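You operate a simulated robot arm through the tools that you are given. There is no shell and no other tool. Be economical: measure what you need, move in short steps, check, and stop when the job is done.

You are at the controls of a simulated two-armed robot. One attempt, no reset.

## Task
On the small table top, fold the beige cloth in half.

The check looks at the end state, three seconds after you hand in, the way a careful person would. Anything else that was tipped, shoved, dropped, spilled or broken makes it a failure. Flat cloth is picked up by pressing the open fingertips on it (5 to 10 N) and closing them slowly along it; thin cloth reads only 2 to 8 mm in the jaws.

## Robot
Two 6-joint arms with two-finger parallel grippers on one trunk, on a base that drives. Base frame: it is fixed to the floor where the robot stands at the start and does not move with it; the origin is under the middle of the robot, x ahead of it, y to its left, z up. Lengths are in mm, angles in degrees, forces in N, time in s.
The left shoulder is at the start at [60, 187, 1022], the right one opposite. Places, roughly: small table top [500, -100, 800]. Payload 1.57 kg a hand.
Tool frame (each hand has its own): the origin (TCP) lies between the finger pads and is the grasp point; the fingertips stand 30 mm ahead of it; z points along the fingers, y is the line along which they close. The gripper opens to 110 mm. The fingers are 24 mm wide and 12 mm thick; the gripper's body (48 by 112 mm) begins 78 mm behind the TCP.
Orientation is that of the tool frame in the base frame, as [roll, pitch, yaw] about the fixed x, y, z axes, in that order (R = Rz(yaw) Ry(pitch) Rx(roll)). With the fingers straight down and closing along the base's y, the tool's x points along the base's -x, its y along +y and its z along -z.

## Interface
- The arms move only by the tool servo_tool. It takes "left_steps", "right_steps" or both (then of equal length, played together; a hand with none holds still); each is a list of rows, each a list of 7 numbers: the turn, a rotation vector about the tool's x, y, z in units of 45 degrees (1.0 is 45 degrees), then the shift along the tool's x, y, z in units of 150 mm (1.0 is 150 mm), then the finger opening in mm, from 0 to 110. In form: [[ax, ay, az, x, y, z, jaw], ...]. A call has 1 to 8 rows; each row is the pose to reach, as a shift and turn from the pose commanded when the call began, along the tool's axes at that moment. A call with a number of a shift or a turn outside -1 to 1 is refused whole. Each row takes 0.2 s and may step no farther than 50 mm and 8.6 degrees from the row before; otherwise, or with a gripper value out of range, the whole call is refused. A pose out of reach is approached as far as the arm can. The call stops where the force on the tool passes 40 N (or 10 N more than at its start, if that is more) or the arm is blocked; 0.2 s more then pass. The fingers move at their own pace (about 153 mm/s each) and stop on an object; they squeeze with about 24 N. The grip force told is the motor's: it shows also when the fingers shut on nothing. Time passes only in rows, and 0.2 s behind the last, so rows that repeat a pose let the fingers close. It gives the time, the measured TCP pose, the force on the tool (base axes), the opening and the grip force at its end, in the units of the frame above (readings bear some noise), with the torque about the TCP (base axes, N m) and any sound that the robot's microphone picked up.
- Cameras (640 x 400 px; columns grow to the right, rows downward): "scene" is now at [3.1, -22.6, 1547.3]; the picture's right is [-0.32, -0.95, 0.00], its down [-0.83, 0.28, -0.48] and it looks along [0.45, -0.15, -0.88] (base axes); focal length 248 px, centre (320, 200). "left" rides on the left gripper at [70, -16, -141] in its tool frame; the picture's right is [0.23, 0.97, 0.00], its down [-0.86, 0.20, -0.48] and it looks along [-0.47, 0.11, 0.88] (tool axes); focal length 222 px, centre (320, 200). "right" rides on the right gripper at [70, 16, -141] in its tool frame; the picture's right is [-0.23, 0.97, 0.00], its down [-0.86, -0.20, -0.48] and it looks along [-0.47, -0.11, 0.88] (tool axes); focal length 222 px, centre (320, 200). There is no depth. A picture from a camera that has moved, and an enlarged one, comes with that camera's place and axes in the base frame and with its lens.
- get_image(camera): a new picture of that camera. It takes no simulated time.
- raise_lower(by): slides the trunk up (or, below 0, down) by that many mm; the arms and the scene camera ride with it, the base frame stays. It gives what a move gives, with no picture.
- base_move(legs): drives the robot by 1 to 6 legs, each [ahead, left, turn to the left] in mm, mm and degrees, along the robot's own axes; the way and the turn of a leg run together, so that a leg with both is an arc; at most 1500 mm and 180 degrees a leg. The arms and the cameras ride along, it lands a little off, and it stops where it bumps. It gives what a move gives.
- turn_head(pan, tilt): turns the head with the scene camera to pan (to the left, within 86 degrees either way) and tilt (down, from -29 to 69), counted from straight ahead of the robot. It gives what a move gives.
- close_up(camera, box): a new picture of the part [left, top, right, bottom] of that camera's present view, enlarged. It takes no simulated time.
- job_done(): hands the job in; it is judged then, once.

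Work in short steps. Places have to be worked out from the pictures, the camera data and where the tool is seen: move nearer, look again, correct. Check each grasp and each placing, and mend what went wrong. You have 120 turns and 88 pictures in all, those below and enlarged ones among them. Open the grippers and draw the arms clear of the work before you hand the job in, unless the task says otherwise; then end with one line.

The tools are called after "Emit:" as name(argument=value, ...) on one line, values as JSON. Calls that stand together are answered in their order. servo_tool: Moves the arms, as the interface text tells. Its arguments: {"type":"object","properties":{"left_steps":{"type":"array","items":{"type":"array","items":{"type":"number"}}},"right_steps":{"type":"array","items":{"type":"array","items":{"type":"number"}}}},"required":[]} The other tools are called the same way: raise_lower (by) slides the trunk up or down; base_move (legs) drives the base; turn_head (pan, tilt) turns the head that bears the scene camera; get_image (camera) takes a picture; close_up (camera, box) takes an enlarged picture of a part of a camera's view; job_done () hands the job in.

At the start:

```text
time_s: 0.0
left_tool_pos: [393.9, 100.5, 1006.8]
left_orientation: [-180.0, 0.1, -179.9]
left_ft_force: [0.8, 0.3, 0.2]
left_torque: [-0.02, 0.02, 0.0]
left_finger_gap: 110.0
left_gripper_force: 0.0
right_tool_pos: [337.0, -275.5, 950.4]
right_orientation: [-179.9, 0.0, -180.0]
right_ft_force: [0.8, 0.3, 0.9]
right_torque: [-0.02, -0.02, -0.02]
right_finger_gap: 110.0
right_gripper_force: 0.1
trunk travel left (down, up): [-650.0, 340.0]
robot x, y, heading: [-1.3, -1.4, 0.1]
head pan, tilt: [-18.7, 61.6]
```

scene: 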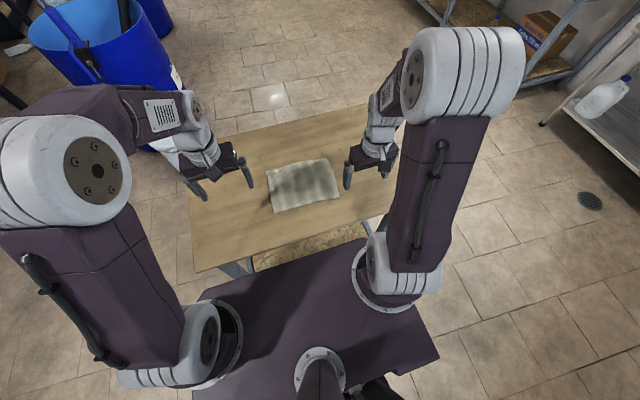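
right: 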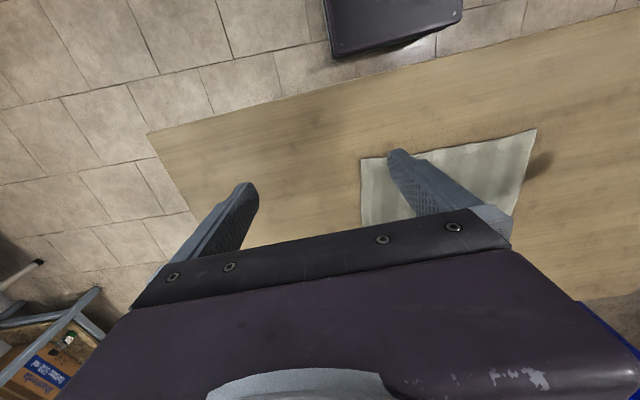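
left: 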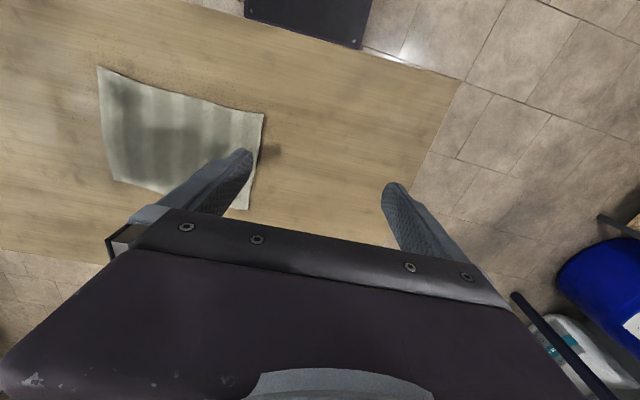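

I'll enlarge the cloth in the scene view to get its corners.

Emit:
close_up(camera="scene", box=[180, 110, 420, 260])

Emit:
close_up(camera="left", box=[60, 40, 300, 190])

```text
2.67 times, centred on (300, 185) of scene
camera zoom: at [3.1, -22.6, 1547.3], right [-0.32, -0.95, 0.0], down [-0.83, 0.28, -0.48], along [0.45, -0.15, -0.88], focal length 662 px, centre (373, 240)
```

zoom: 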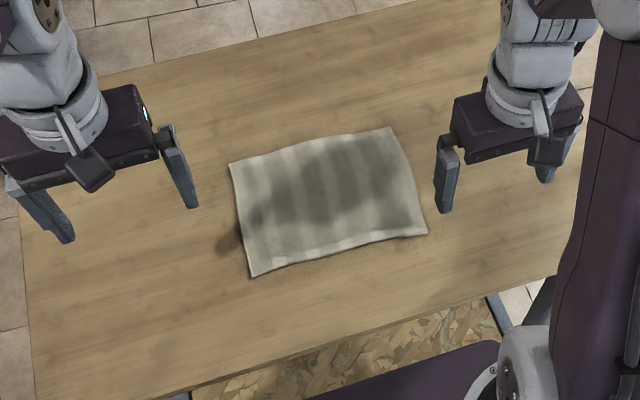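

```text
2.67 times, centred on (180, 115) of left
camera zoom: at [324.4, 83.8, 1148.5], right [-0.23, 0.97, 0.0], down [0.85, 0.2, 0.48], along [0.47, 0.11, -0.88], focal length 592 px, centre (693, 427)
```

zoom: 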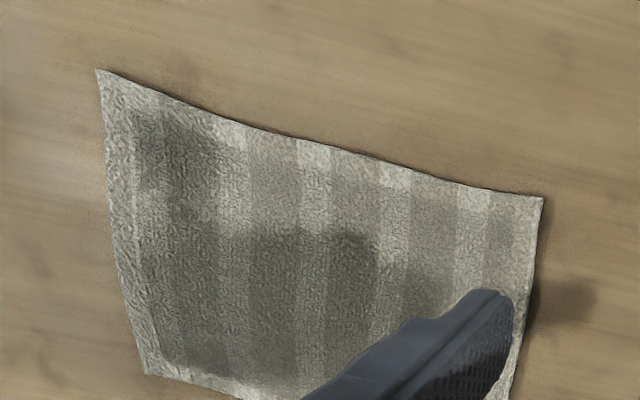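

Triangulating from both views puts the table near z≈790. The cloth corners come out as near-left (390, 11), near-right (378, -221), far-left (569, 0) and far-right (557, -233). I'll pick up both near corners and fold toward the far edge, so first I move both hands above them.

Emit:
servo_tool(left_steps=[[0, 0, 0, -0.015, -0.163, 0.183, 60], [0, 0, 0, -0.029, -0.327, 0.365, 60], [0, 0, 0, -0.044, -0.49, 0.548, 60], [0, 0, 0, -0.058, -0.654, 0.73, 60], [0, 0, 0, -0.073, -0.817, 0.913, 60], [0, 0, 0, -0.073, -0.817, 0.913, 60]], right_steps=[[0, 0, 0, -0.077, 0.111, 0.107, 60], [0, 0, 0, -0.155, 0.223, 0.213, 60], [0, 0, 0, -0.232, 0.334, 0.32, 60], [0, 0, 0, -0.31, 0.446, 0.426, 60], [0, 0, 0, -0.387, 0.557, 0.533, 60], [0, 0, 0, -0.387, 0.557, 0.533, 60]])

Emit:
get_image(camera="left")

Emit:
get_image(camera="right")

Emit:
close_up(camera="scene", box=[200, 120, 400, 245])

```text
time_s: 1.4
left_tool_pos: [403.7, -23.0, 871.9]
left_orientation: [-179.9, 0.1, 179.9]
left_ft_force: [0.6, -0.2, -0.2]
left_torque: [-0.04, -0.05, 0.0]
left_finger_gap: 60.1
left_gripper_force: 0.0
right_tool_pos: [394.9, -193.3, 871.7]
right_orientation: [-180.0, 0.1, -180.0]
right_ft_force: [-0.1, 0.2, -0.6]
right_torque: [0.02, 0.0, -0.01]
right_finger_gap: 60.1
right_gripper_force: 0.0
trunk travel left (down, up): [-650.0, 340.0]
robot x, y, heading: [3.4, 2.0, -0.0]
head pan, tilt: [-18.7, 61.6]
```

```text
82 pictures are left
camera left: at [334.2, -40.1, 1012.7], right [-0.23, 0.97, 0.0], down [0.85, 0.2, 0.48], along [0.47, 0.11, -0.88], focal length 222 px, centre (320, 200)
```

left: 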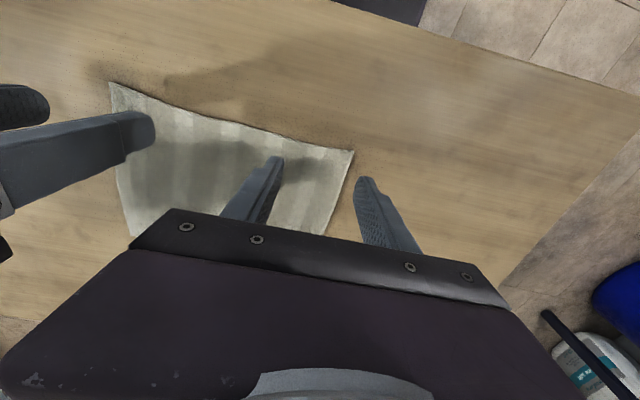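

```text
81 pictures are left
camera right: at [324.7, -178.4, 1011.9], right [0.23, 0.97, 0.0], down [0.85, -0.2, 0.48], along [0.47, -0.11, -0.88], focal length 222 px, centre (320, 200)
```

right: 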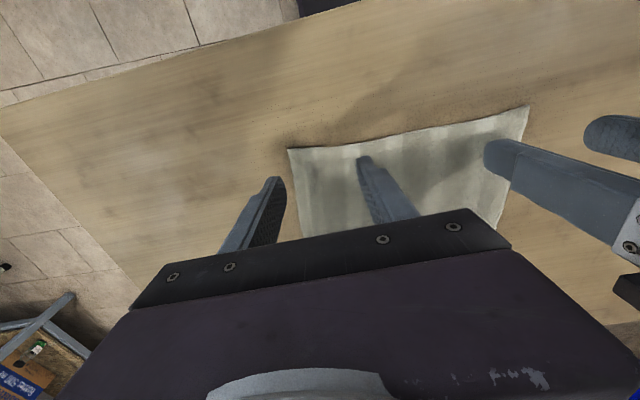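

```text
3.20 times, centred on (300, 182) of scene
camera zoom: at [2.3, -22.3, 1547.3], right [-0.32, -0.95, 0.0], down [-0.83, 0.28, -0.48], along [0.45, -0.15, -0.88], focal length 795 px, centre (384, 256)
```

zoom: 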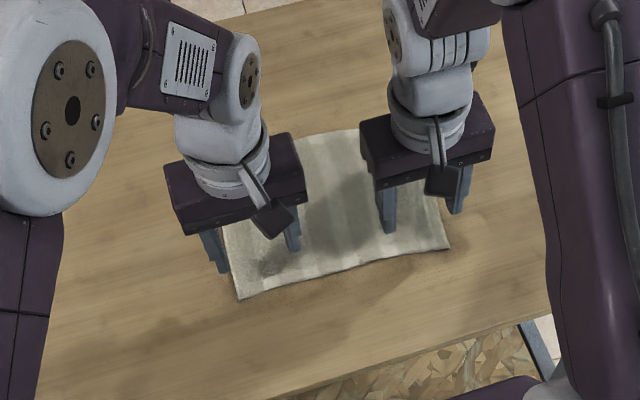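

Corner estimates agree (near-left about (389, 8), near-right about (380, -224)). I'll shift both hands slightly inward, narrow the jaws to 44 mm and go down so the tips stop just above the cloth.

Emit:
servo_tool(left_steps=[[0, 0, 0, 0, -0.03, 0.1, 44], [0, 0, 0, 0, -0.053, 0.2, 44], [0, 0, 0, 0, -0.053, 0.27, 44], [0, 0, 0, 0, -0.053, 0.27, 44]], right_steps=[[0, 0, 0, 0, 0.03, 0.1, 44], [0, 0, 0, 0, 0.053, 0.2, 44], [0, 0, 0, 0, 0.053, 0.27, 44], [0, 0, 0, 0, 0.053, 0.27, 44]])

Emit:
get_image(camera="left")

Emit:
get_image(camera="right")

```text
time_s: 2.4
left_tool_pos: [404.4, -30.9, 829.1]
left_orientation: [180.0, 0.1, -180.0]
left_ft_force: [0.5, -0.4, -0.5]
left_torque: [-0.01, -0.03, 0.0]
left_finger_gap: 43.8
left_gripper_force: 0.0
right_tool_pos: [395.6, -184.6, 830.7]
right_orientation: [-180.0, 0.0, 179.9]
right_ft_force: [-0.5, 1.2, 0.2]
right_torque: [0.01, 0.01, -0.02]
right_finger_gap: 44.0
right_gripper_force: 0.0
trunk travel left (down, up): [-650.0, 340.0]
robot x, y, heading: [-2.0, -0.1, 0.1]
head pan, tilt: [-18.7, 61.6]
```

```text
79 pictures are left
camera left: at [334.9, -47.9, 970.7], right [-0.23, 0.97, 0.0], down [0.85, 0.2, 0.48], along [0.47, 0.11, -0.88], focal length 222 px, centre (320, 200)
```

left: 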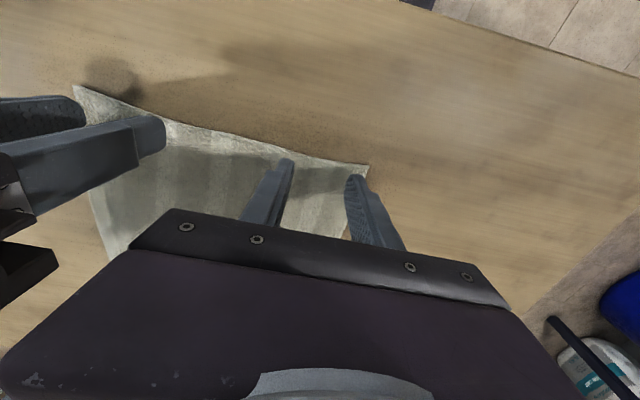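

```text
78 pictures are left
camera right: at [325.8, -169.2, 971.5], right [0.23, 0.97, 0.0], down [0.86, -0.2, 0.48], along [0.47, -0.11, -0.88], focal length 222 px, centre (320, 200)
```

right: 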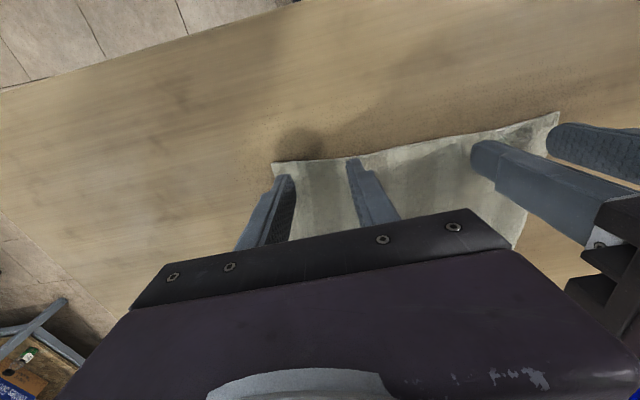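

The tips are about 10 mm above the cloth and close to its bowed near edge. I'll shift 8 mm forward and 5 mm inward, then lower slowly to feel for contact.

Emit:
servo_tool(left_steps=[[0, 0, 0, -0.053, -0.033, 0, 44], [0, 0, 0, -0.053, -0.033, 0.027, 44], [0, 0, 0, -0.053, -0.033, 0.047, 44], [0, 0, 0, -0.053, -0.033, 0.06, 44], [0, 0, 0, -0.053, -0.033, 0.06, 44]], right_steps=[[0, 0, 0, -0.053, 0.033, 0, 44], [0, 0, 0, -0.053, 0.033, 0.027, 44], [0, 0, 0, -0.053, 0.033, 0.047, 44], [0, 0, 0, -0.053, 0.033, 0.06, 44], [0, 0, 0, -0.053, 0.033, 0.06, 44]])

```text
time_s: 3.6
left_tool_pos: [413.1, -34.9, 819.3]
left_orientation: [-180.0, 0.2, 180.0]
left_ft_force: [0.4, 0.0, 0.5]
left_torque: [-0.01, 0.03, 0.0]
left_finger_gap: 44.0
left_gripper_force: 0.1
right_tool_pos: [403.3, -179.4, 820.7]
right_orientation: [179.9, 0.0, -180.0]
right_ft_force: [-0.4, 0.3, -0.4]
right_torque: [-0.01, 0.01, 0.0]
right_finger_gap: 44.2
right_gripper_force: 0.0
trunk travel left (down, up): [-650.0, 340.0]
robot x, y, heading: [-1.0, -0.7, 0.1]
head pan, tilt: [-18.7, 61.6]
```

No contact yet with the tips near 790. I'll check the view and go on down in small steps.

Emit:
servo_tool(left_steps=[[0, 0, 0, 0, 0, 0.013, 44], [0, 0, 0, 0, 0, 0.02, 44], [0, 0, 0, 0, 0, 0.027, 44], [0, 0, 0, 0, 0, 0.027, 44]], right_steps=[[0, 0, 0, 0, 0, 0.013, 44], [0, 0, 0, 0, 0, 0.02, 44], [0, 0, 0, 0, 0, 0.027, 44], [0, 0, 0, 0, 0, 0.027, 44]])

Emit:
get_image(camera="left")

```text
time_s: 4.6
left_tool_pos: [414.4, -34.3, 816.6]
left_orientation: [-180.0, 0.1, -180.0]
left_ft_force: [0.8, 0.2, 0.6]
left_torque: [-0.02, -0.01, 0.01]
left_finger_gap: 44.1
left_gripper_force: 0.0
right_tool_pos: [402.1, -180.1, 818.5]
right_orientation: [-180.0, -0.1, 180.0]
right_ft_force: [-1.1, 0.5, 0.2]
right_torque: [0.02, 0.01, 0.0]
right_finger_gap: 43.9
right_gripper_force: 0.1
trunk travel left (down, up): [-650.0, 340.0]
robot x, y, heading: [5.5, -2.8, -0.1]
head pan, tilt: [-18.7, 61.6]
```

```text
77 pictures are left
camera left: at [343.9, -51.3, 957.9], right [-0.23, 0.97, 0.0], down [0.85, 0.2, 0.48], along [0.47, 0.11, -0.88], focal length 222 px, centre (320, 200)
```

left: 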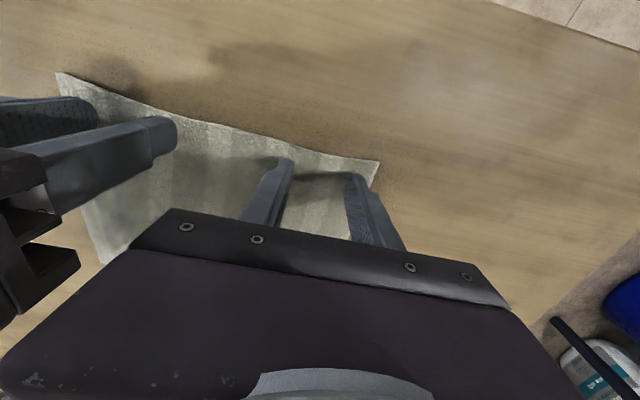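

Still no contact with the tips at about 787, and both fingers look well placed over the corner. I'll keep lowering 1–1.5 mm at a time.

Emit:
servo_tool(left_steps=[[0, 0, 0, 0, 0, 0.01, 44], [0, 0, 0, 0, 0, 0.02, 44], [0, 0, 0, 0, 0, 0.03, 44], [0, 0, 0, 0, 0, 0.04, 44], [0, 0, 0, 0, 0, 0.04, 44]], right_steps=[[0, 0, 0, 0, 0, 0.01, 44], [0, 0, 0, 0, 0, 0.02, 44], [0, 0, 0, 0, 0, 0.03, 44], [0, 0, 0, 0, 0, 0.04, 44], [0, 0, 0, 0, 0, 0.04, 44]])

```text
time_s: 5.8
left_tool_pos: [412.7, -34.8, 812.7]
left_orientation: [-179.9, 0.2, 179.9]
left_ft_force: [2.8, 3.4, 18.8]
left_torque: [0.19, -0.03, 0.0]
left_finger_gap: 44.0
left_gripper_force: 0.1
right_tool_pos: [402.3, -179.3, 812.9]
right_orientation: [-180.0, 0.3, 179.9]
right_ft_force: [4.6, -3.6, 15.5]
right_torque: [-0.07, -0.09, 0.03]
right_finger_gap: 43.7
right_gripper_force: 0.0
trunk travel left (down, up): [-650.0, 340.0]
robot x, y, heading: [0.6, -0.3, 0.1]
head pan, tilt: [-18.7, 61.6]
```

Both hands are touching with 19 N and 16 N, which is more than needed. I'll back off slightly to get under 10 N.

Emit:
servo_tool(left_steps=[[0, 0, 0, 0, 0, -0.008, 44], [0, 0, 0, 0, 0, -0.008, 44]], right_steps=[[0, 0, 0, 0, 0, -0.006, 44], [0, 0, 0, 0, 0, -0.006, 44]])

```text
time_s: 6.4
left_tool_pos: [412.7, -36.2, 813.0]
left_orientation: [-179.9, 0.3, 180.0]
left_ft_force: [3.4, 1.1, 10.0]
left_torque: [0.07, -0.08, -0.03]
left_finger_gap: 43.9
left_gripper_force: 0.1
right_tool_pos: [402.9, -178.4, 813.5]
right_orientation: [180.0, 0.2, -179.9]
right_ft_force: [5.8, -0.5, 19.9]
right_torque: [0.01, -0.14, -0.02]
right_finger_gap: 43.7
right_gripper_force: 0.0
trunk travel left (down, up): [-650.0, 340.0]
robot x, y, heading: [-1.5, -0.7, 0.0]
head pan, tilt: [-18.7, 61.6]
```

Left reads 10 N but right is still at 20 N. I'll ease the right hand up a bit more.

Emit:
servo_tool(right_steps=[[0, 0, 0, 0, 0, -0.01, 44], [0, 0, 0, 0, 0, -0.01, 44]], left_steps=[[0, 0, 0, 0, 0, 0, 44], [0, 0, 0, 0, 0, 0, 44]])

```text
time_s: 7.0
left_tool_pos: [413.4, -35.1, 812.9]
left_orientation: [-180.0, 0.1, 180.0]
left_ft_force: [2.2, 1.6, 12.1]
left_torque: [0.09, -0.04, 0.01]
left_finger_gap: 44.1
left_gripper_force: 0.1
right_tool_pos: [400.4, -179.3, 813.5]
right_orientation: [-179.9, -0.2, -180.0]
right_ft_force: [1.3, 0.8, 6.6]
right_torque: [0.03, -0.03, -0.05]
right_finger_gap: 44.0
right_gripper_force: 0.0
trunk travel left (down, up): [-650.0, 340.0]
robot x, y, heading: [-1.6, 1.5, 0.1]
head pan, tilt: [-18.7, 61.6]
```

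Forces are now about 12 N left and 7 N right. I'll raise the left by 0.5 mm and close both slowly.

Emit:
servo_tool(left_steps=[[0, 0, 0, 0, 0, -0.003, 40], [0, 0, 0, 0, 0, -0.003, 36], [0, 0, 0, 0, 0, -0.003, 32], [0, 0, 0, 0, 0, -0.003, 28], [0, 0, 0, 0, 0, -0.003, 24], [0, 0, 0, 0, 0, -0.003, 20], [0, 0, 0, 0, 0, -0.003, 16], [0, 0, 0, 0, 0, -0.003, 12]], right_steps=[[0, 0, 0, 0, 0, 0, 40], [0, 0, 0, 0, 0, 0, 36], [0, 0, 0, 0, 0, 0, 32], [0, 0, 0, 0, 0, 0, 28], [0, 0, 0, 0, 0, 0, 24], [0, 0, 0, 0, 0, 0, 20], [0, 0, 0, 0, 0, 0, 16], [0, 0, 0, 0, 0, 0, 12]])

Emit:
get_image(camera="left")

Emit:
get_image(camera="right")

```text
time_s: 8.8
left_tool_pos: [412.4, -35.7, 813.5]
left_orientation: [-179.9, 0.0, 180.0]
left_ft_force: [-1.1, -1.9, 8.2]
left_torque: [-0.04, 0.02, 0.03]
left_finger_gap: 12.6
left_gripper_force: 0.7
right_tool_pos: [402.3, -179.1, 813.8]
right_orientation: [-179.9, 0.1, -180.0]
right_ft_force: [0.5, 0.2, 3.6]
right_torque: [-0.02, 0.0, -0.02]
right_finger_gap: 11.3
right_gripper_force: 0.0
trunk travel left (down, up): [-650.0, 340.0]
robot x, y, heading: [-4.1, -0.0, 0.2]
head pan, tilt: [-18.7, 61.6]
```

```text
76 pictures are left
camera left: at [343.3, -52.5, 954.6], right [-0.23, 0.97, 0.0], down [0.85, 0.2, 0.48], along [0.47, 0.11, -0.88], focal length 222 px, centre (320, 200)
```

left: 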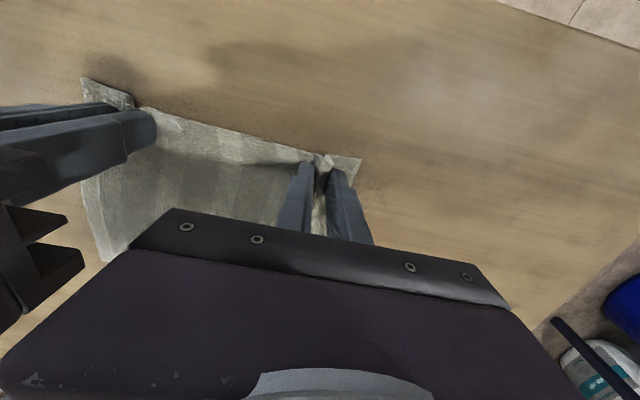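

```text
75 pictures are left
camera right: at [332.5, -164.5, 954.9], right [0.23, 0.97, 0.0], down [0.85, -0.2, 0.48], along [0.47, -0.11, -0.88], focal length 222 px, centre (320, 200)
```

right: 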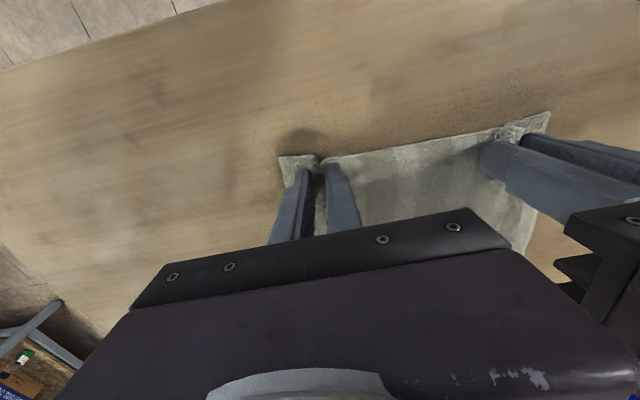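

The cloth is bunching up between the fingers on both hands. I'll finish closing, slowly.

Emit:
servo_tool(left_steps=[[0, 0, 0, 0, 0, 0, 9], [0, 0, 0, 0, 0, 0, 6], [0, 0, 0, 0, 0, 0, 3], [0, 0, 0, 0, 0, 0, 0], [0, 0, 0, 0, 0, 0, 0]], right_steps=[[0, 0, 0, 0, 0, 0, 9], [0, 0, 0, 0, 0, 0, 6], [0, 0, 0, 0, 0, 0, 3], [0, 0, 0, 0, 0, 0, 0], [0, 0, 0, 0, 0, 0, 0]])

```text
time_s: 10.0
left_tool_pos: [413.2, -36.6, 813.4]
left_orientation: [-179.9, 0.1, 180.0]
left_ft_force: [-0.6, 0.8, 8.4]
left_torque: [-0.02, -0.02, 0.02]
left_finger_gap: 7.8
left_gripper_force: 24.1
right_tool_pos: [402.7, -179.5, 813.6]
right_orientation: [-180.0, 0.2, -179.9]
right_ft_force: [-0.3, 0.3, 4.7]
right_torque: [0.0, -0.01, 0.01]
right_finger_gap: 0.0
right_gripper_force: 21.1
trunk travel left (down, up): [-650.0, 340.0]
robot x, y, heading: [-0.8, -1.6, 0.1]
head pan, tilt: [-18.7, 61.6]
```

Left holds 7.8 mm of cloth, but the right closed to 0.0, so it probably lost its fold. I'll look.

Emit:
get_image(camera="right")

```text
74 pictures are left
camera right: at [332.4, -164.4, 954.9], right [0.23, 0.97, 0.0], down [0.85, -0.2, 0.48], along [0.47, -0.11, -0.88], focal length 222 px, centre (320, 200)
```

right: 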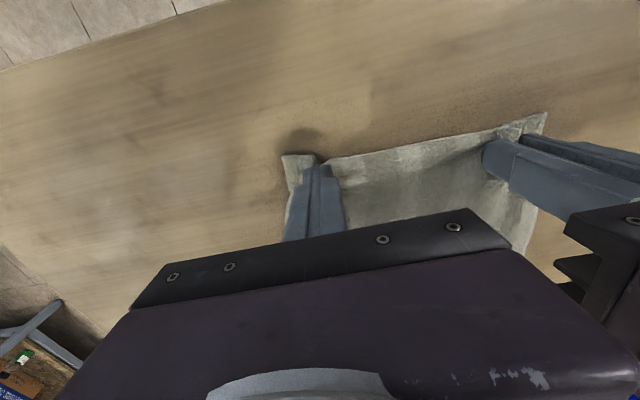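

The right fold slipped out. I'll lift the right hand a few mm, reopen, and press again more firmly, with the left holding still.

Emit:
servo_tool(right_steps=[[0, 0, 0, 0, 0, -0.04, 0], [0, 0, 0, 0, 0, -0.04, 46], [0, 0, 0, 0, 0, -0.04, 46], [0, 0, 0, 0, 0, -0.01, 46], [0, 0, 0, 0, 0, 0.005, 46], [0, 0, 0, 0, 0, 0.01, 46], [0, 0, 0, 0, 0, 0.01, 46]])

Emit:
get_image(camera="right")

```text
time_s: 11.6
left_tool_pos: [413.3, -36.0, 813.9]
left_orientation: [-179.9, 0.1, 180.0]
left_ft_force: [1.4, -1.7, 6.3]
left_torque: [-0.03, 0.03, -0.02]
left_finger_gap: 7.8
left_gripper_force: 24.3
right_tool_pos: [402.9, -180.1, 813.5]
right_orientation: [180.0, 0.1, -179.9]
right_ft_force: [-1.1, 0.2, 11.8]
right_torque: [0.01, 0.0, 0.0]
right_finger_gap: 46.0
right_gripper_force: 0.0
trunk travel left (down, up): [-650.0, 340.0]
robot x, y, heading: [1.8, 2.8, 0.1]
head pan, tilt: [-18.7, 61.6]
```

```text
73 pictures are left
camera right: at [332.3, -163.9, 954.2], right [0.23, 0.97, 0.0], down [0.85, -0.2, 0.48], along [0.47, -0.11, -0.88], focal length 222 px, centre (320, 200)
```

right: 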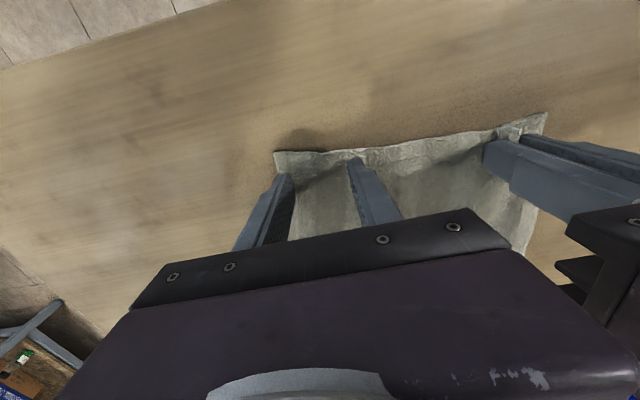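

The right hand presses at 12 N with the cloth flat under both tips. I'll close it slowly.

Emit:
servo_tool(right_steps=[[0, 0, 0, 0, 0, 0, 40], [0, 0, 0, 0, 0, 0, 35], [0, 0, 0, 0, 0, 0, 30], [0, 0, 0, 0, 0, 0, 25], [0, 0, 0, 0, 0, 0, 20], [0, 0, 0, 0, 0, 0, 16], [0, 0, 0, 0, 0, 0, 13], [0, 0, 0, 0, 0, 0, 10]])

Emit:
servo_tool(right_steps=[[0, 0, 0, 0, 0, 0, 7], [0, 0, 0, 0, 0, 0, 4], [0, 0, 0, 0, 0, 0, 0], [0, 0, 0, 0, 0, 0, 0]])

```text
time_s: 13.4
left_tool_pos: [412.8, -35.9, 813.5]
left_orientation: [-179.9, 0.2, -180.0]
left_ft_force: [1.2, -3.1, 5.6]
left_torque: [-0.07, -0.02, 0.0]
left_finger_gap: 7.8
left_gripper_force: 24.2
right_tool_pos: [401.5, -180.7, 813.3]
right_orientation: [-179.9, 0.1, -179.9]
right_ft_force: [0.7, 2.9, 12.5]
right_torque: [0.11, -0.01, -0.05]
right_finger_gap: 10.4
right_gripper_force: 0.3
trunk travel left (down, up): [-650.0, 340.0]
robot x, y, heading: [-1.3, 2.7, -0.0]
head pan, tilt: [-18.7, 61.6]
```

```text
time_s: 14.4
left_tool_pos: [412.3, -35.9, 813.5]
left_orientation: [-179.9, 0.2, 180.0]
left_ft_force: [1.5, -3.5, 6.0]
left_torque: [-0.04, -0.01, 0.0]
left_finger_gap: 7.8
left_gripper_force: 23.5
right_tool_pos: [401.6, -179.3, 813.3]
right_orientation: [-180.0, 0.2, 180.0]
right_ft_force: [0.2, 1.3, 11.6]
right_torque: [0.07, 0.03, 0.01]
right_finger_gap: 3.8
right_gripper_force: 24.3
trunk travel left (down, up): [-650.0, 340.0]
robot x, y, heading: [1.6, 2.2, -0.1]
head pan, tilt: [-18.7, 61.6]
```

Right now holds 3.8 mm and left 7.8 mm. I'll lift both 40 mm together and check both grips.

Emit:
servo_tool(left_steps=[[0, 0, 0, 0, 0, -0.05, 0], [0, 0, 0, -0.03, 0, -0.12, 0], [0, 0, 0, -0.07, 0, -0.2, 0], [0, 0, 0, -0.13, 0, -0.27, 0]], right_steps=[[0, 0, 0, 0, 0, -0.05, 0], [0, 0, 0, -0.03, 0, -0.12, 0], [0, 0, 0, -0.07, 0, -0.2, 0], [0, 0, 0, -0.13, 0, -0.27, 0]])

Emit:
get_image(camera="left")

Emit:
get_image(camera="right")

Emit:
close_up(camera="scene", box=[200, 120, 400, 245])

```text
time_s: 15.4
left_tool_pos: [432.0, -33.1, 852.0]
left_orientation: [-179.9, 0.1, 179.9]
left_ft_force: [-0.1, -6.0, -0.4]
left_torque: [-0.17, 0.0, -0.02]
left_finger_gap: 7.7
left_gripper_force: 24.2
right_tool_pos: [422.7, -179.1, 853.5]
right_orientation: [180.0, 0.0, -180.0]
right_ft_force: [-0.6, 5.3, -0.4]
right_torque: [0.19, 0.02, 0.0]
right_finger_gap: 3.8
right_gripper_force: 23.9
trunk travel left (down, up): [-650.0, 340.0]
robot x, y, heading: [1.4, -4.7, -0.1]
head pan, tilt: [-18.7, 61.6]
```

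```text
72 pictures are left
camera left: at [362.9, -50.9, 993.9], right [-0.23, 0.97, 0.0], down [0.85, 0.2, 0.48], along [0.47, 0.11, -0.88], focal length 222 px, centre (320, 200)
```

left: 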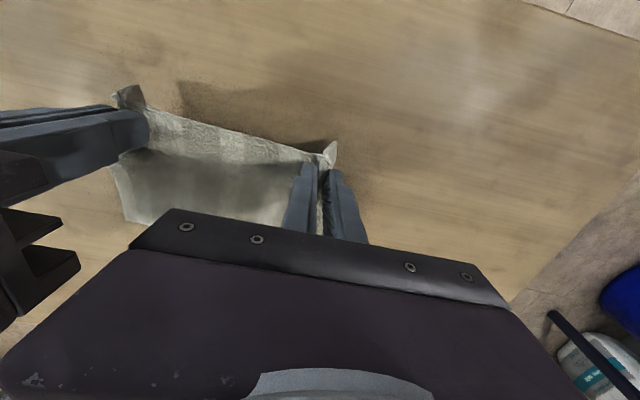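

```text
71 pictures are left
camera right: at [353.3, -164.4, 994.5], right [0.23, 0.97, 0.0], down [0.86, -0.2, 0.48], along [0.47, -0.11, -0.88], focal length 222 px, centre (320, 200)
```

right: 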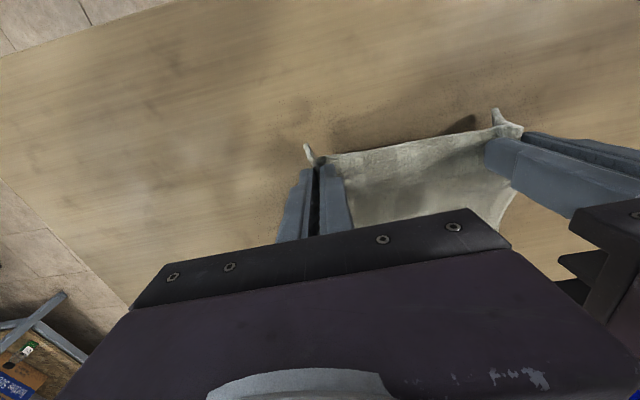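

```text
3.20 times, centred on (300, 182) of scene
camera zoom: at [3.3, -22.4, 1547.2], right [-0.32, -0.95, 0.0], down [-0.83, 0.28, -0.48], along [0.45, -0.15, -0.88], focal length 795 px, centre (384, 256)
```

zoom: 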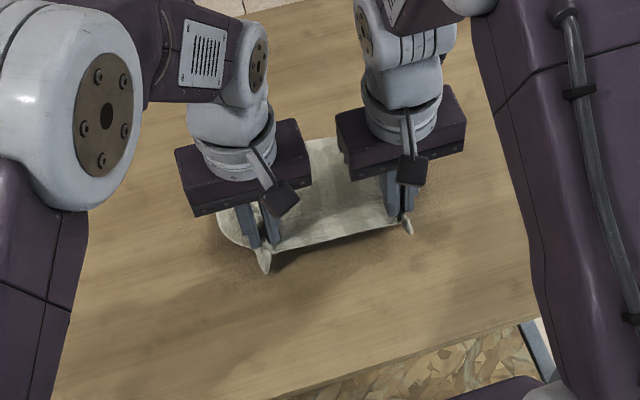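

Both grips hold, but the clamped edge can't flip over this way. Going near to far, the fingers would have to point back at the robot, and that is at the limit of reach. Pulling the far edge toward me lets the fingers tilt forward naturally, so I'll set this edge back down, spread it, release and go for the far corners.

Emit:
servo_tool(left_steps=[[0, 0, 0, 0.06, 0, 0.07, 0], [0, 0, 0, 0.1, 0, 0.15, 0], [0, 0, 0, 0.13, 0, 0.22, 0], [0, 0, 0, 0.13, 0, 0.255, 0], [0, 0, 0, 0.13, 0, 0.255, 20], [0, 0, 0, 0.13, 0, 0.255, 44], [0, 0, 0, 0.13, 0, 0.255, 50], [0, 0, 0, 0.13, 0, 0.15, 50]], right_steps=[[0, 0, 0, 0.06, 0, 0.07, 0], [0, 0, 0, 0.1, 0, 0.15, 0], [0, 0, 0, 0.13, 0, 0.22, 0], [0, 0, 0, 0.13, 0, 0.255, 0], [0, 0, 0, 0.13, 0, 0.255, 20], [0, 0, 0, 0.13, 0, 0.255, 44], [0, 0, 0, 0.13, 0, 0.255, 50], [0, 0, 0, 0.13, 0, 0.15, 50]])

Emit:
servo_tool(left_steps=[[0, 0, 0, 0, 0, -0.2, 50], [0, 0, 0, 0, 0.2, -0.4, 50], [0, 0, 0, 0, 0.4, -0.6, 50], [0, 0, 0, 0, 0.6, -0.6, 50]], right_steps=[[0, 0, 0, 0, 0, -0.2, 50], [0, 0, 0, 0, -0.2, -0.4, 50], [0, 0, 0, 0, -0.4, -0.6, 50], [0, 0, 0, 0, -0.6, -0.6, 50]])

Emit:
close_up(camera="scene", box=[200, 120, 400, 245])

```text
time_s: 17.2
left_tool_pos: [412.6, -33.9, 830.3]
left_orientation: [-180.0, 0.2, 180.0]
left_ft_force: [-0.5, 0.1, 0.3]
left_torque: [-0.01, 0.0, -0.01]
left_finger_gap: 50.1
left_gripper_force: 0.1
right_tool_pos: [403.2, -180.2, 830.5]
right_orientation: [180.0, 0.0, 180.0]
right_ft_force: [1.6, 0.0, 0.1]
right_torque: [0.01, 0.0, 0.01]
right_finger_gap: 49.7
right_gripper_force: 0.1
trunk travel left (down, up): [-650.0, 340.0]
robot x, y, heading: [0.0, 2.7, 0.1]
head pan, tilt: [-18.7, 61.6]
```

```text
time_s: 18.2
left_tool_pos: [412.2, 54.5, 921.7]
left_orientation: [-179.9, 0.1, 180.0]
left_ft_force: [-0.8, -0.6, 0.5]
left_torque: [0.0, -0.03, 0.02]
left_finger_gap: 50.1
left_gripper_force: 0.2
right_tool_pos: [403.4, -269.6, 921.6]
right_orientation: [180.0, 0.0, 180.0]
right_ft_force: [-0.1, -0.2, 0.6]
right_torque: [-0.02, -0.01, -0.02]
right_finger_gap: 50.1
right_gripper_force: 0.1
trunk travel left (down, up): [-650.0, 340.0]
robot x, y, heading: [-0.7, 0.4, -0.3]
head pan, tilt: [-18.7, 61.6]
```

```text
3.20 times, centred on (300, 182) of scene
camera zoom: at [3.9, -22.7, 1547.2], right [-0.32, -0.95, 0.0], down [-0.83, 0.28, -0.48], along [0.45, -0.15, -0.88], focal length 795 px, centre (384, 256)
```

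zoom: 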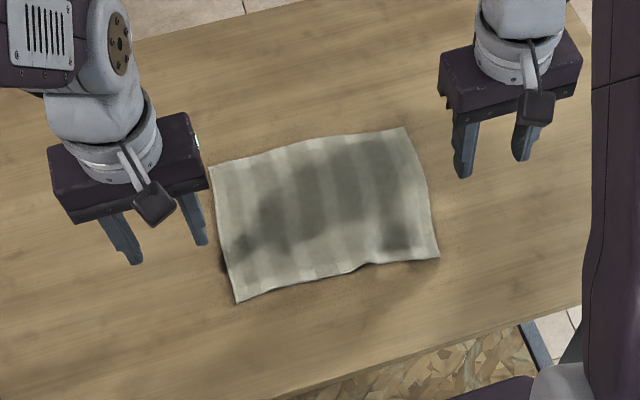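

The cloth is flat again, with far corners at about (570, 2) and (550, -232). I'll move both hands over those corners at a safe height and see whether they reach.

Emit:
servo_tool(left_steps=[[0, 0, 0, -0.183, -0.119, 0.103, 44], [0, 0, 0, -0.365, -0.239, 0.205, 44], [0, 0, 0, -0.548, -0.358, 0.308, 44], [0, 0, 0, -0.73, -0.478, 0.41, 44], [0, 0, 0, -0.913, -0.597, 0.513, 44], [0, 0, 0, -0.913, -0.597, 0.513, 44]], right_steps=[[0, 0, 0, -0.175, 0.109, 0.103, 44], [0, 0, 0, -0.351, 0.218, 0.205, 44], [0, 0, 0, -0.526, 0.326, 0.308, 44], [0, 0, 0, -0.702, 0.435, 0.41, 44], [0, 0, 0, -0.877, 0.544, 0.513, 44], [0, 0, 0, -0.877, 0.544, 0.513, 44]])

Emit:
get_image(camera="left")

Emit:
get_image(camera="right")

Emit:
close_up(camera="scene", box=[200, 120, 400, 245])

```text
time_s: 19.6
left_tool_pos: [549.9, -33.5, 841.7]
left_orientation: [180.0, 0.0, -180.0]
left_ft_force: [-0.5, 0.5, 0.7]
left_torque: [-0.04, -0.02, -0.01]
left_finger_gap: 43.9
left_gripper_force: 0.1
right_tool_pos: [532.4, -188.3, 843.9]
right_orientation: [180.0, -0.1, 179.9]
right_ft_force: [0.4, -1.2, 0.2]
right_torque: [-0.01, -0.03, 0.0]
right_finger_gap: 44.0
right_gripper_force: 0.0
trunk travel left (down, up): [-650.0, 340.0]
robot x, y, heading: [-0.2, 3.8, 0.0]
head pan, tilt: [-18.7, 61.6]
```

```text
68 pictures are left
camera left: at [480.2, -50.7, 983.7], right [-0.23, 0.97, 0.0], down [0.85, 0.2, 0.48], along [0.47, 0.11, -0.88], focal length 222 px, centre (320, 200)
```

left: 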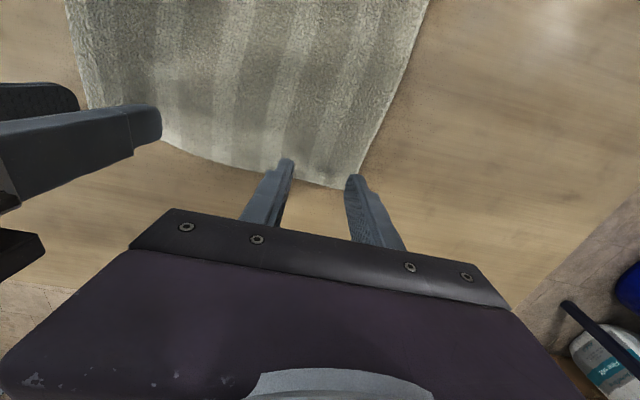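

```text
67 pictures are left
camera right: at [463.6, -173.4, 985.2], right [0.23, 0.97, 0.0], down [0.85, -0.2, 0.48], along [0.47, -0.11, -0.88], focal length 222 px, centre (320, 200)
```

right: 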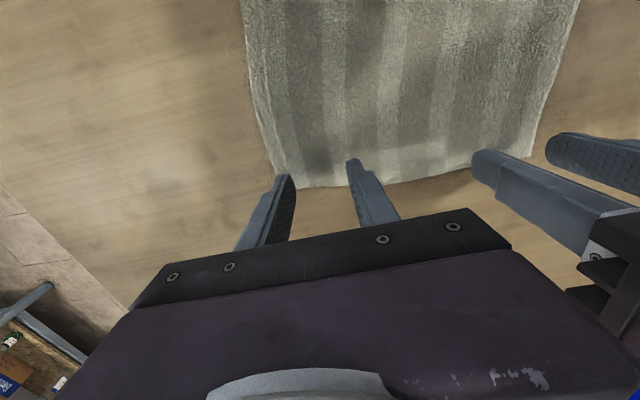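

```text
3.20 times, centred on (300, 182) of scene
camera zoom: at [1.5, -22.6, 1547.3], right [-0.32, -0.95, 0.0], down [-0.83, 0.28, -0.48], along [0.45, -0.15, -0.88], focal length 795 px, centre (384, 256)
```

zoom: 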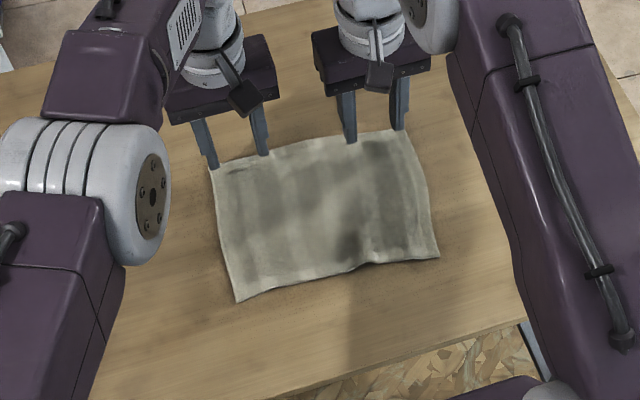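

Both reach. The close cameras put the far corners at about (568, -5) and (550, -229). I'll shift the left hand 8 mm inward and descend both to just above contact.

Emit:
servo_tool(left_steps=[[0, 0, 0, 0, -0.053, 0.07, 44], [0, 0, 0, 0, -0.053, 0.13, 44], [0, 0, 0, 0, -0.053, 0.17, 44], [0, 0, 0, 0, -0.053, 0.18, 44], [0, 0, 0, 0, -0.053, 0.19, 44], [0, 0, 0, 0, -0.053, 0.19, 44]], right_steps=[[0, 0, 0, 0, 0, 0.07, 44], [0, 0, 0, 0, 0, 0.13, 44], [0, 0, 0, 0, 0, 0.17, 44], [0, 0, 0, 0, 0, 0.18, 44], [0, 0, 0, 0, 0, 0.19, 44], [0, 0, 0, 0, 0, 0.19, 44]])

Emit:
get_image(camera="left")

Emit:
get_image(camera="right")

```text
time_s: 21.0
left_tool_pos: [546.6, -40.7, 815.5]
left_orientation: [-179.8, 0.1, -180.0]
left_ft_force: [-0.2, -0.4, 0.5]
left_torque: [-0.02, -0.02, 0.02]
left_finger_gap: 44.1
left_gripper_force: 0.0
left hand out of reach, approached as far as the arm can: row 2, 3, 4, 5, 6
right_tool_pos: [534.9, -188.5, 813.8]
right_orientation: [180.0, 0.0, -180.0]
right_ft_force: [-0.6, -0.1, 2.3]
right_torque: [-0.04, 0.03, -0.01]
right_finger_gap: 43.8
right_gripper_force: 0.0
trunk travel left (down, up): [-650.0, 340.0]
robot x, y, heading: [1.0, 1.6, 0.1]
head pan, tilt: [-18.7, 61.6]
```

```text
65 pictures are left
camera left: at [477.3, -57.6, 957.0], right [-0.23, 0.97, 0.0], down [0.85, 0.2, 0.48], along [0.47, 0.11, -0.88], focal length 222 px, centre (320, 200)
```

left: 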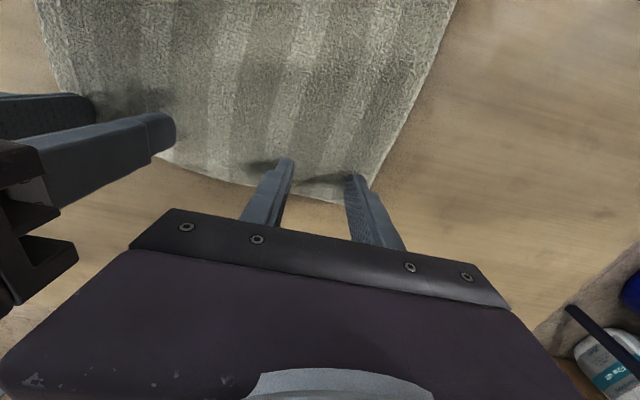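

```text
64 pictures are left
camera right: at [465.4, -172.8, 955.9], right [0.23, 0.97, 0.0], down [0.86, -0.2, 0.48], along [0.47, -0.11, -0.88], focal length 222 px, centre (320, 200)
```

right: 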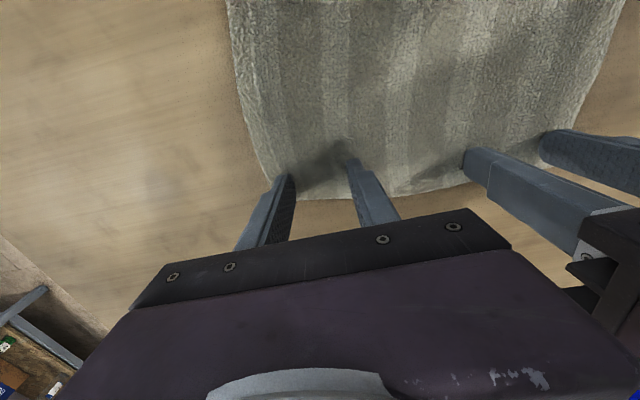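

Left is right at its reach limit. I'll pull it back 5 mm in x, nudge the right 3 mm inward, and press both down gently.

Emit:
servo_tool(left_steps=[[0, 0, 0, 0.035, 0, -0.01, 44], [0, 0, 0, 0.035, 0, 0.005, 44], [0, 0, 0, 0.035, 0, 0.012, 44], [0, 0, 0, 0.035, 0, 0.012, 44]], right_steps=[[0, 0, 0, 0, 0.02, -0.02, 44], [0, 0, 0, 0, 0.02, -0.005, 44], [0, 0, 0, 0, 0.02, 0.005, 44], [0, 0, 0, 0, 0.02, 0.005, 44]])

```text
time_s: 22.0
left_tool_pos: [541.4, -41.2, 814.2]
left_orientation: [180.0, 0.0, -180.0]
left_ft_force: [0.4, 0.2, 3.2]
left_torque: [0.02, -0.02, 0.0]
left_finger_gap: 43.9
left_gripper_force: 0.0
right_tool_pos: [534.5, -184.5, 814.4]
right_orientation: [180.0, 0.1, -180.0]
right_ft_force: [0.3, 0.2, 1.8]
right_torque: [0.03, -0.03, 0.0]
right_finger_gap: 44.3
right_gripper_force: 0.1
trunk travel left (down, up): [-650.0, 340.0]
robot x, y, heading: [-1.5, -1.3, -0.2]
head pan, tilt: [-18.7, 61.6]
```

Light contact on both (3 N and 2 N). Adding about 1 mm of press on each.

Emit:
servo_tool(left_steps=[[0, 0, 0, 0, 0, 0.006, 44], [0, 0, 0, 0, 0, 0.006, 44]], right_steps=[[0, 0, 0, 0, 0, 0.007, 44], [0, 0, 0, 0, 0, 0.007, 44]])

```text
time_s: 22.6
left_tool_pos: [542.9, -41.9, 812.5]
left_orientation: [180.0, 0.0, 180.0]
left_ft_force: [1.7, 0.3, 5.8]
left_torque: [-0.01, -0.07, 0.0]
left_finger_gap: 43.9
left_gripper_force: 0.0
right_tool_pos: [533.2, -185.5, 813.6]
right_orientation: [180.0, 0.2, -180.0]
right_ft_force: [1.3, -1.1, 5.8]
right_torque: [-0.02, -0.04, -0.01]
right_finger_gap: 43.6
right_gripper_force: 0.1
trunk travel left (down, up): [-650.0, 340.0]
robot x, y, heading: [2.6, -1.5, -0.1]
head pan, tilt: [-18.7, 61.6]
```

Each reads 5.8 N. The grips held best at 8–12 N, so I'll press slightly more.

Emit:
servo_tool(left_steps=[[0, 0, 0, 0, 0, 0.006, 44], [0, 0, 0, 0, 0, 0.006, 44]], right_steps=[[0, 0, 0, 0, 0, 0.005, 44], [0, 0, 0, 0, 0, 0.005, 44]])

```text
time_s: 23.2
left_tool_pos: [542.4, -41.1, 813.4]
left_orientation: [-179.9, 0.0, -179.9]
left_ft_force: [2.4, -0.7, 7.1]
left_torque: [-0.01, -0.07, -0.01]
left_finger_gap: 44.0
left_gripper_force: 0.0
right_tool_pos: [534.5, -184.7, 813.8]
right_orientation: [-179.9, 0.2, 180.0]
right_ft_force: [2.4, -0.4, 10.4]
right_torque: [-0.03, -0.06, -0.04]
right_finger_gap: 44.1
right_gripper_force: 0.0
trunk travel left (down, up): [-650.0, 340.0]
robot x, y, heading: [1.3, -0.8, 0.2]
head pan, tilt: [-18.7, 61.6]
```

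Left 7 N, right 10 N. I'll close both slowly.

Emit:
servo_tool(left_steps=[[0, 0, 0, 0, 0, 0.003, 39], [0, 0, 0, 0, 0, 0.005, 34], [0, 0, 0, 0, 0, 0.005, 29], [0, 0, 0, 0, 0, 0.005, 25], [0, 0, 0, 0, 0, 0.005, 21], [0, 0, 0, 0, 0, 0.005, 17], [0, 0, 0, 0, 0, 0.005, 13], [0, 0, 0, 0, 0, 0.005, 10]], right_steps=[[0, 0, 0, 0, 0, 0, 39], [0, 0, 0, 0, 0, 0, 34], [0, 0, 0, 0, 0, 0, 29], [0, 0, 0, 0, 0, 0, 25], [0, 0, 0, 0, 0, 0, 21], [0, 0, 0, 0, 0, 0, 17], [0, 0, 0, 0, 0, 0, 13], [0, 0, 0, 0, 0, 0, 10]])

Emit:
servo_tool(left_steps=[[0, 0, 0, 0, 0, 0, 7], [0, 0, 0, 0, 0, 0, 4], [0, 0, 0, 0, 0, 0, 0], [0, 0, 0, 0, 0, 0, 0]], right_steps=[[0, 0, 0, 0, 0, 0, 7], [0, 0, 0, 0, 0, 0, 4], [0, 0, 0, 0, 0, 0, 0], [0, 0, 0, 0, 0, 0, 0]])

```text
time_s: 25.0
left_tool_pos: [542.0, -42.5, 813.1]
left_orientation: [-179.9, 0.3, -180.0]
left_ft_force: [-1.0, -4.6, 11.1]
left_torque: [-0.15, 0.01, -0.01]
left_finger_gap: 12.0
left_gripper_force: 1.4
right_tool_pos: [533.1, -185.0, 813.6]
right_orientation: [-180.0, 0.2, -179.9]
right_ft_force: [-0.5, 5.3, 9.5]
right_torque: [0.14, -0.05, -0.02]
right_finger_gap: 13.8
right_gripper_force: 1.8
trunk travel left (down, up): [-650.0, 340.0]
robot x, y, heading: [-1.3, -1.1, 0.3]
head pan, tilt: [-18.7, 61.6]
```

```text
time_s: 26.0
left_tool_pos: [540.7, -42.9, 814.0]
left_orientation: [-179.9, 0.2, 179.9]
left_ft_force: [-0.5, -14.0, 9.0]
left_torque: [-0.48, 0.01, 0.0]
left_finger_gap: 3.8
left_gripper_force: 24.0
right_tool_pos: [533.2, -185.5, 813.7]
right_orientation: [-180.0, 0.2, -180.0]
right_ft_force: [0.8, 12.3, 13.0]
right_torque: [0.49, -0.03, -0.05]
right_finger_gap: 6.1
right_gripper_force: 24.0
trunk travel left (down, up): [-650.0, 340.0]
robot x, y, heading: [2.0, 3.9, -0.0]
head pan, tilt: [-18.7, 61.6]
```

Both corners are held (3.8 mm and 6.1 mm), with about 13 N of tension between the hands. Now the first half of the fold arc: up and back, tilting the fingers forward to 45° and easing the hands slightly together.

Emit:
servo_tool(left_steps=[[0, -0.125, 0, 0.026, -0.013, -0.079, 0], [0, -0.25, 0, 0.069, -0.027, -0.153, 0], [0, -0.375, 0, 0.126, -0.027, -0.218, 0], [0, -0.5, 0, 0.197, -0.02, -0.273, 0], [0, -0.625, 0, 0.277, -0.013, -0.316, 0], [0, -0.75, 0, 0.367, -0.007, -0.345, 0], [0, -0.875, 0, 0.462, -0.003, -0.356, 0], [0, -1, 0, 0.559, 0, -0.352, 0]], right_steps=[[0, -0.125, 0, 0.026, 0.013, -0.079, 0], [0, -0.25, 0, 0.069, 0.033, -0.153, 0], [0, -0.375, 0, 0.126, 0.04, -0.218, 0], [0, -0.5, 0, 0.197, 0.047, -0.273, 0], [0, -0.625, 0, 0.277, 0.053, -0.316, 0], [0, -0.75, 0, 0.367, 0.06, -0.345, 0], [0, -0.875, 0, 0.462, 0.06, -0.356, 0], [0, -1, 0, 0.559, 0.067, -0.352, 0]])

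Emit:
get_image(camera="left")

Emit:
get_image(camera="right")

Emit:
close_up(camera="scene", box=[200, 120, 400, 245])

```text
time_s: 27.1
left_tool_pos: [599.1, -116.2, 883.3]
left_orientation: [179.4, 23.3, 179.5]
left_ft_force: [-8.9, 1.3, 13.3]
left_torque: [-0.28, 1.05, -0.32]
left_finger_gap: 3.4
left_gripper_force: 23.8
left hand out of reach, approached as far as the arm can: row 1, 2, 3, 4, 5
right_tool_pos: [503.9, -178.6, 853.2]
right_orientation: [179.5, 24.3, 178.9]
right_ft_force: [9.5, -1.2, -13.3]
right_torque: [-0.48, 0.58, -0.33]
right_finger_gap: 4.2
right_gripper_force: 24.2
right hand out of reach, approached as far as the arm can: row 4
trunk travel left (down, up): [-650.0, 340.0]
robot x, y, heading: [-1.3, 2.3, 0.3]
head pan, tilt: [-18.7, 61.6]
stopped in row 5 (left hand): the force on the tool passed its limit (the readings are from after the stop); the commanded pose is now the measured one
```

```text
63 pictures are left
camera left: at [479.5, -133.4, 985.7], right [-0.2, 0.98, -0.08], down [0.6, 0.19, 0.78], along [0.78, 0.11, -0.62], focal length 222 px, centre (320, 200)
```

left: 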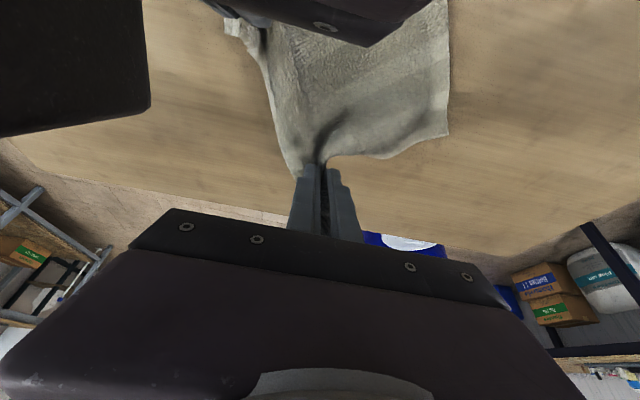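

```text
62 pictures are left
camera right: at [382.4, -162.1, 952.7], right [0.22, 0.97, 0.1], down [0.58, -0.21, 0.79], along [0.78, -0.12, -0.61], focal length 222 px, centre (320, 200)
```

right: 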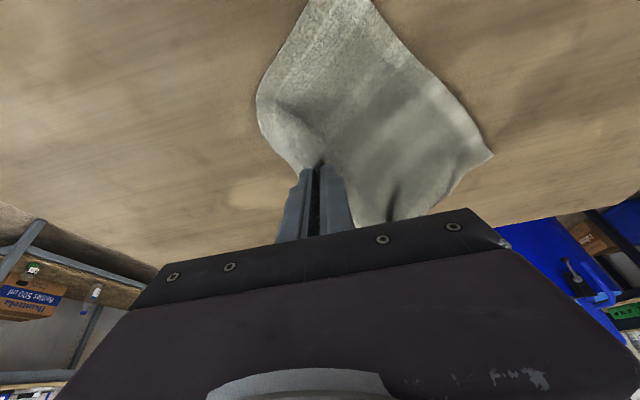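

```text
3.20 times, centred on (300, 182) of scene
camera zoom: at [2.2, -23.0, 1547.3], right [-0.32, -0.95, 0.0], down [-0.83, 0.28, -0.48], along [0.45, -0.15, -0.88], focal length 795 px, centre (384, 256)
```

zoom: 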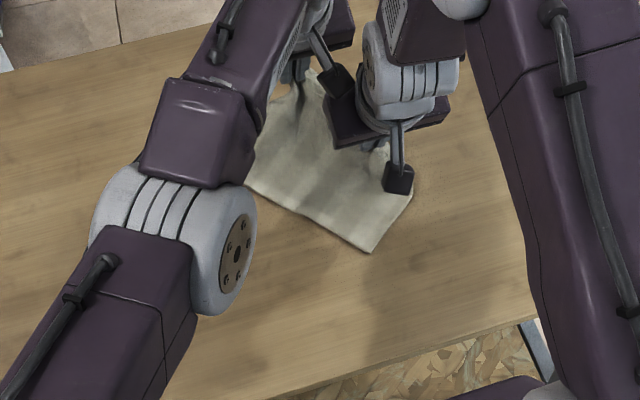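

The left arm ran past its reach limit, swung off course and dragged the cloth askew. I'll stop the fold, open the left hand in place first, and read the forces.

Emit:
servo_tool(left_steps=[[0, 0, 0, 0, 0, 0, 20], [0, 0, 0, 0, 0, 0, 30]])

Emit:
get_image(camera="scene")

```text
time_s: 27.7
left_tool_pos: [600.3, -115.3, 883.9]
left_orientation: [179.5, 23.3, 179.7]
left_ft_force: [-16.5, 2.6, 26.4]
left_torque: [-0.49, 2.0, -0.46]
left_finger_gap: 29.8
left_gripper_force: 0.0
right_tool_pos: [503.8, -177.7, 851.6]
right_orientation: [179.5, 24.3, 178.9]
right_ft_force: [16.2, -2.2, -26.1]
right_torque: [-1.11, 1.1, -0.78]
right_finger_gap: 4.4
right_gripper_force: 24.4
trunk travel left (down, up): [-650.0, 340.0]
robot x, y, heading: [-0.1, 1.5, -0.1]
head pan, tilt: [-18.7, 61.6]
```

```text
60 pictures are left
camera scene: at [3.4, -22.5, 1547.3], right [-0.32, -0.95, 0.0], down [-0.83, 0.28, -0.48], along [0.45, -0.15, -0.88], focal length 248 px, centre (320, 200)
```

scene: 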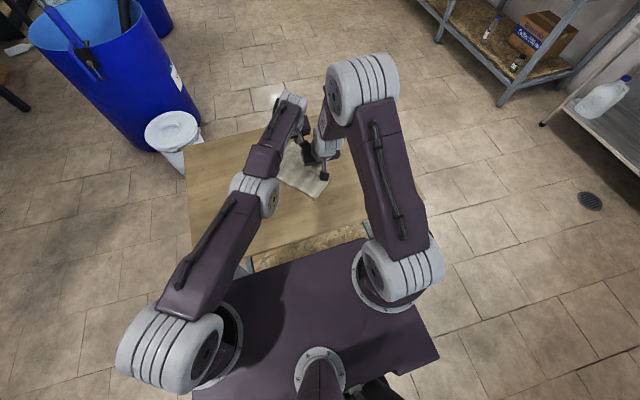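

The hands are pressing on each other, the left lying over the right (about 30 N). I'll retract the left straight back along its fingers, which is the direction the contact pushes it.

Emit:
servo_tool(left_steps=[[0, 0, 0, 0, 0, -0.04, 30], [0, 0, 0, 0, 0, -0.09, 30], [0, 0, 0, 0, 0.02, -0.16, 30], [0, 0, 0, 0, 0.06, -0.24, 30]])

```text
time_s: 28.7
left_tool_pos: [599.7, -114.5, 914.7]
left_orientation: [179.3, 23.0, 179.6]
left_ft_force: [-0.1, 0.4, -0.6]
left_torque: [-0.03, -0.01, 0.01]
left_finger_gap: 30.0
left_gripper_force: 0.1
left hand out of reach, approached as far as the arm can: row 2, 3, 4
right_tool_pos: [504.4, -179.4, 853.5]
right_orientation: [179.6, 24.3, 179.0]
right_ft_force: [0.5, 0.6, -0.2]
right_torque: [-0.01, 0.03, 0.03]
right_finger_gap: 4.4
right_gripper_force: 24.3
trunk travel left (down, up): [-650.0, 340.0]
robot x, y, heading: [0.2, -1.5, -0.0]
head pan, tilt: [-18.7, 61.6]
```

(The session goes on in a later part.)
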